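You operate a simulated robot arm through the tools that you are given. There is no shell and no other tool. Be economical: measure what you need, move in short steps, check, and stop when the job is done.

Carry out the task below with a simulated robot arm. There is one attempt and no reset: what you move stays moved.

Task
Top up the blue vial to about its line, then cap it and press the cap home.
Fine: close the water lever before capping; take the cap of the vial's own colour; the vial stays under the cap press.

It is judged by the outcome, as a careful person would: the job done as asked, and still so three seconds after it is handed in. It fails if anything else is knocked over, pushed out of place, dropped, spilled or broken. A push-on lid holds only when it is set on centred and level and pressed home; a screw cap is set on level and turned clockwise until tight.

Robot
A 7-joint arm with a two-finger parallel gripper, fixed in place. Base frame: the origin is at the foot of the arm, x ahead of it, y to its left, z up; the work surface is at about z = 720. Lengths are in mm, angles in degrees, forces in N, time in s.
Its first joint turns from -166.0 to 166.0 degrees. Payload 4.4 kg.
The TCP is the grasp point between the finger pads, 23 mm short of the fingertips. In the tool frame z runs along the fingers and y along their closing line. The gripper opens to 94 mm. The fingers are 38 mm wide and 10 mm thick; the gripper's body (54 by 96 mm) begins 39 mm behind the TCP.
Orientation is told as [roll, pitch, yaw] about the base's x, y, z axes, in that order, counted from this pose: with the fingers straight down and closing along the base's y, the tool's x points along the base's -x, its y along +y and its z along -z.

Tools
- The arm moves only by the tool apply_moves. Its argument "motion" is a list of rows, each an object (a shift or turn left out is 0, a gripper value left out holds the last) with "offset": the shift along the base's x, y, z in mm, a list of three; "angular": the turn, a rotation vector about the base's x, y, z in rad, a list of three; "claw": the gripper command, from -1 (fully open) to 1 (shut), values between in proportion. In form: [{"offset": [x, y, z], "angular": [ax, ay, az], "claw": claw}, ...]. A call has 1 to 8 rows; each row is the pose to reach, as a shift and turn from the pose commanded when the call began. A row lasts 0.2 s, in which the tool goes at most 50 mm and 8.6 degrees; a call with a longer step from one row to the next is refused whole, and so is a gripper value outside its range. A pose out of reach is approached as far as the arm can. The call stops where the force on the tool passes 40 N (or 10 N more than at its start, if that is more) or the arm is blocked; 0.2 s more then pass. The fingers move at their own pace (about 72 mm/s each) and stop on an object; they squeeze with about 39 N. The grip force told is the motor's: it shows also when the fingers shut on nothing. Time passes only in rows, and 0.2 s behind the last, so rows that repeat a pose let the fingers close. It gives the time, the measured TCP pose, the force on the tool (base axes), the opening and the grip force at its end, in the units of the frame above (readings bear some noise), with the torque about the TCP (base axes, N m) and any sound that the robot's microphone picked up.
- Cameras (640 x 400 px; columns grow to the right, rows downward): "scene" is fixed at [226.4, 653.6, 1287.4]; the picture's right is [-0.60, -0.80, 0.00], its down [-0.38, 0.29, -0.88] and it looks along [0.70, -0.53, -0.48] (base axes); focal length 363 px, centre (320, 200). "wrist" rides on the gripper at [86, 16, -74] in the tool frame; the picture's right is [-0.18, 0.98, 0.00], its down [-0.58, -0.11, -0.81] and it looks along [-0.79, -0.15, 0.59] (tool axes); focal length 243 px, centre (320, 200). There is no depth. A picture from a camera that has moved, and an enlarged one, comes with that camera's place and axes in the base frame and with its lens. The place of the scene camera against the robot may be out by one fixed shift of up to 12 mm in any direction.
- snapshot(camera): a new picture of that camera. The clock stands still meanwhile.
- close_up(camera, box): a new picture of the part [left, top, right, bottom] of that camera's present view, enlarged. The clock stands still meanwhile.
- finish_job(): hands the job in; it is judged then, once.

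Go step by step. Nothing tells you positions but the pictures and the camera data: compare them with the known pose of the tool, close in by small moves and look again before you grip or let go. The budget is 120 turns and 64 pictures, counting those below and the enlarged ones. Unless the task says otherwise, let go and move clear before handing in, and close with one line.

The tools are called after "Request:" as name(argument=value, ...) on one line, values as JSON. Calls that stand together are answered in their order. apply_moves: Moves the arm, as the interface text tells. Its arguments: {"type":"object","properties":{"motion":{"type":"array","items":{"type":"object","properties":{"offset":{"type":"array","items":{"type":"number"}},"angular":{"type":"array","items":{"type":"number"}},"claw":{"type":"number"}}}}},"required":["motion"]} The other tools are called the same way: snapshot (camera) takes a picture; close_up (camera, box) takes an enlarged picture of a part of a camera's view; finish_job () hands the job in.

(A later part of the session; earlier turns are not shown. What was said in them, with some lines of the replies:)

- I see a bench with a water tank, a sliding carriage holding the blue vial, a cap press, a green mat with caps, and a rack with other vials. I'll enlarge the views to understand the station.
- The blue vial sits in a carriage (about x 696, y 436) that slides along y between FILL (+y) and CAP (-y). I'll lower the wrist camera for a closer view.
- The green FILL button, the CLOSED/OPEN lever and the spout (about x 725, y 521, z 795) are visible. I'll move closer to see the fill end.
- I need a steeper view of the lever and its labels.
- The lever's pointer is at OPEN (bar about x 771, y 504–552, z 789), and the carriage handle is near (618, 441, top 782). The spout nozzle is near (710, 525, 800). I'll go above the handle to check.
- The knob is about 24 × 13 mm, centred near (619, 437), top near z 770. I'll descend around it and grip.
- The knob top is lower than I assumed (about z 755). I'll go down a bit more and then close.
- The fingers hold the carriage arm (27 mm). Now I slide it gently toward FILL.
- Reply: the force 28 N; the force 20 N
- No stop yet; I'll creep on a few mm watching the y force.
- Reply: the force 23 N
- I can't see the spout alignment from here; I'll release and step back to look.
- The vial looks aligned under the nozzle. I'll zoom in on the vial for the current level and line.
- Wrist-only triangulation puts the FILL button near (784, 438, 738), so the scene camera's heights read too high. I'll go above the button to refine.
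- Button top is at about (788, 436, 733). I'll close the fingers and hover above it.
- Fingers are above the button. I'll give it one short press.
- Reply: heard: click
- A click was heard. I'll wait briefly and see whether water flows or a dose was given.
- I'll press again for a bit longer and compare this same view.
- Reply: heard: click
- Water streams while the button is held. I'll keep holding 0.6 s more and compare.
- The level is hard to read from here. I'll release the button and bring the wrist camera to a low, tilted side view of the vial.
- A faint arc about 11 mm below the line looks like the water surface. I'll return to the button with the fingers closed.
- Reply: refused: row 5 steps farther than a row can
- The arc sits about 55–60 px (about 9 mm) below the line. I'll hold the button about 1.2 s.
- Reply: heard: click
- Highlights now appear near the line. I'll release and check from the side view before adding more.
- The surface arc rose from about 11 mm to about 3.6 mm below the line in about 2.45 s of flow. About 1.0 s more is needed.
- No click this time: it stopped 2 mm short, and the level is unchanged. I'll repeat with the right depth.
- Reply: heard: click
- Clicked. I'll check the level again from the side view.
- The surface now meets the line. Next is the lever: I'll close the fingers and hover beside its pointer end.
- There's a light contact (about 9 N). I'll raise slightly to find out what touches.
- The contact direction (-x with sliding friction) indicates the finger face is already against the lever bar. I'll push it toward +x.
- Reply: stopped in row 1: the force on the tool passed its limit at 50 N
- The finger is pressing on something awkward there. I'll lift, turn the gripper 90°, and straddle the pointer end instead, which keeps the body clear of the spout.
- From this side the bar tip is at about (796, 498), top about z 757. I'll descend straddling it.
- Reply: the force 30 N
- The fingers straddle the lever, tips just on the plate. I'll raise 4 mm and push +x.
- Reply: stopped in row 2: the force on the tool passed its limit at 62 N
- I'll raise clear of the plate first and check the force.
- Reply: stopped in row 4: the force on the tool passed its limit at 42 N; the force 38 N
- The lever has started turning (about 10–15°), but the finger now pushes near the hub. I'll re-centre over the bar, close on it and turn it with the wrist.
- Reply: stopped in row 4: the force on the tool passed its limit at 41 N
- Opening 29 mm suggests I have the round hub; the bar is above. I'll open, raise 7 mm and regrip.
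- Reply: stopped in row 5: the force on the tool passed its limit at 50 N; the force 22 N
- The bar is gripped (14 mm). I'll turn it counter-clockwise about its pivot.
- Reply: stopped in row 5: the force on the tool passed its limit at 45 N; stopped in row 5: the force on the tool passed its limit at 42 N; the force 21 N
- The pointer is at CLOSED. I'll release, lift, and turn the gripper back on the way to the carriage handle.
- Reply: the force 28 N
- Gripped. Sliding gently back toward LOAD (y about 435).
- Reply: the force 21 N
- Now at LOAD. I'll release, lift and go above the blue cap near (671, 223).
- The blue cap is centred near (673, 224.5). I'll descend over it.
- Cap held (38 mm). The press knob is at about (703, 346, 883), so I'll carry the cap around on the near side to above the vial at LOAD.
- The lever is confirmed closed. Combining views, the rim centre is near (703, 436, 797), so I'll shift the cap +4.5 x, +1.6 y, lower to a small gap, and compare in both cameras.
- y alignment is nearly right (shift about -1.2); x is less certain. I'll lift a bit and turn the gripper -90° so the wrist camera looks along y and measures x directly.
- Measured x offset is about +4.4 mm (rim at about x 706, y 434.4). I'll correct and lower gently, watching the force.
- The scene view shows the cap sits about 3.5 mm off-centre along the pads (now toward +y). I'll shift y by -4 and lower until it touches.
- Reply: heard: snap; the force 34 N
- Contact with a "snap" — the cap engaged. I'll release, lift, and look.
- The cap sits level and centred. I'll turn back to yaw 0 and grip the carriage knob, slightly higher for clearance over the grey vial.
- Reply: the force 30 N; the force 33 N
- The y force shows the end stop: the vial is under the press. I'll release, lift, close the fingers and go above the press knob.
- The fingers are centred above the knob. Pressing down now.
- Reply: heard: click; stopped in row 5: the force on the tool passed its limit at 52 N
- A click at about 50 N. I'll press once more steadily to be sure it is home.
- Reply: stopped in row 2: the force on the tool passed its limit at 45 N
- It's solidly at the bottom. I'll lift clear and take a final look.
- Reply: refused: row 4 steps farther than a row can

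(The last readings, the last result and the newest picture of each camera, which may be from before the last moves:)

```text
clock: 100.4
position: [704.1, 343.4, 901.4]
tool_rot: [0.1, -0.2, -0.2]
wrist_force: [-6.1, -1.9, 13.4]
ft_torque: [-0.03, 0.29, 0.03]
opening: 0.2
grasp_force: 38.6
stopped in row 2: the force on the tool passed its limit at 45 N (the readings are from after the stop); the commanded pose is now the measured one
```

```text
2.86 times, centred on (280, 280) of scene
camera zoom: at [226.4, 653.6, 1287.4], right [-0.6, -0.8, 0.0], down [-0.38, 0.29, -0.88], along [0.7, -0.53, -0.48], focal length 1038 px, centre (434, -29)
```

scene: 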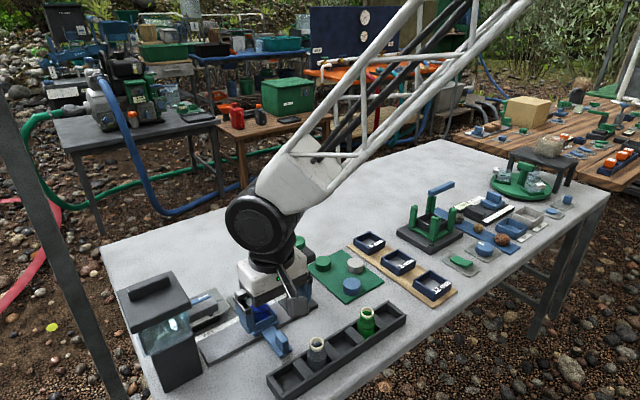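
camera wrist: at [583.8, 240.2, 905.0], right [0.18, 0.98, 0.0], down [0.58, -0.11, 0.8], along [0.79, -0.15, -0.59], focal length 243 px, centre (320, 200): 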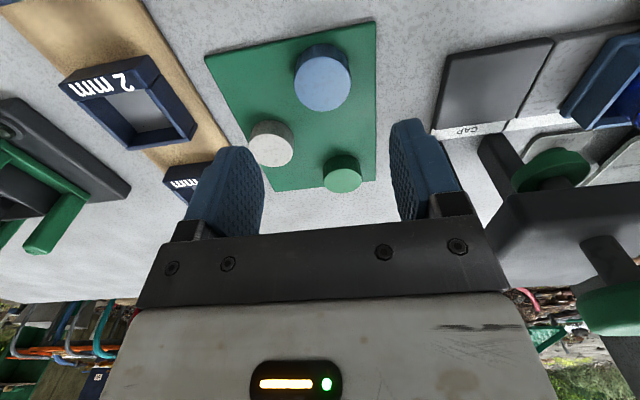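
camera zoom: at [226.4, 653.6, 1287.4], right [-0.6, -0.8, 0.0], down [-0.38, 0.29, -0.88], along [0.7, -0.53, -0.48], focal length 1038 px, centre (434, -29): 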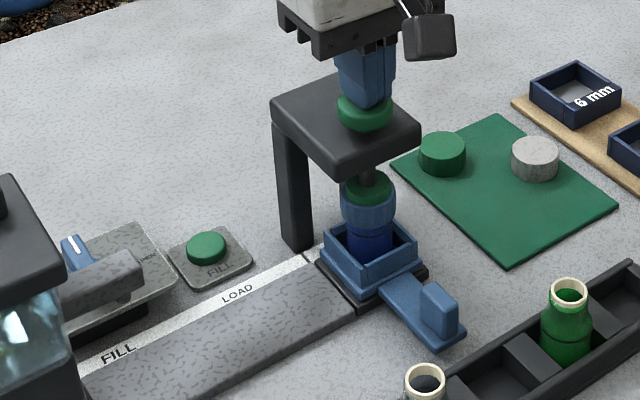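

The retreat was refused, so the last picture shows the press pad still down on the centred blue cap, with everything else in place. Now I'll lift clear in shorter steps.

Request:
apply_moves(motion=[{"offset": [0, 0, 20]}, {"offset": [0, 0, 60]}, {"offset": [0, 0, 100]}, {"offset": [-15, -25, 125]}, {"offset": [-35, -55, 135]}, {"offset": [-50, -90, 140]}, {"offset": [-60, -125, 140]}, {"offset": [-60, -125, 140]}])

```text
clock: 102.2
position: [643.8, 220.0, 1041.2]
tool_rot: [-0.1, 0.0, -0.2]
wrist_force: [0.9, -0.2, 1.3]
ft_torque: [-0.01, -0.01, -0.01]
opening: 0.0
grasp_force: 39.1
```

The arm is clear, the lever is closed, and the capped vial is under the press, so I'm handing in.

Request:
finish_job()

```text
The job is handed in.
```

I filled the blue vial to about its line, closed the water lever, put on the blue cap and pressed it home. The vial is still under the cap press.
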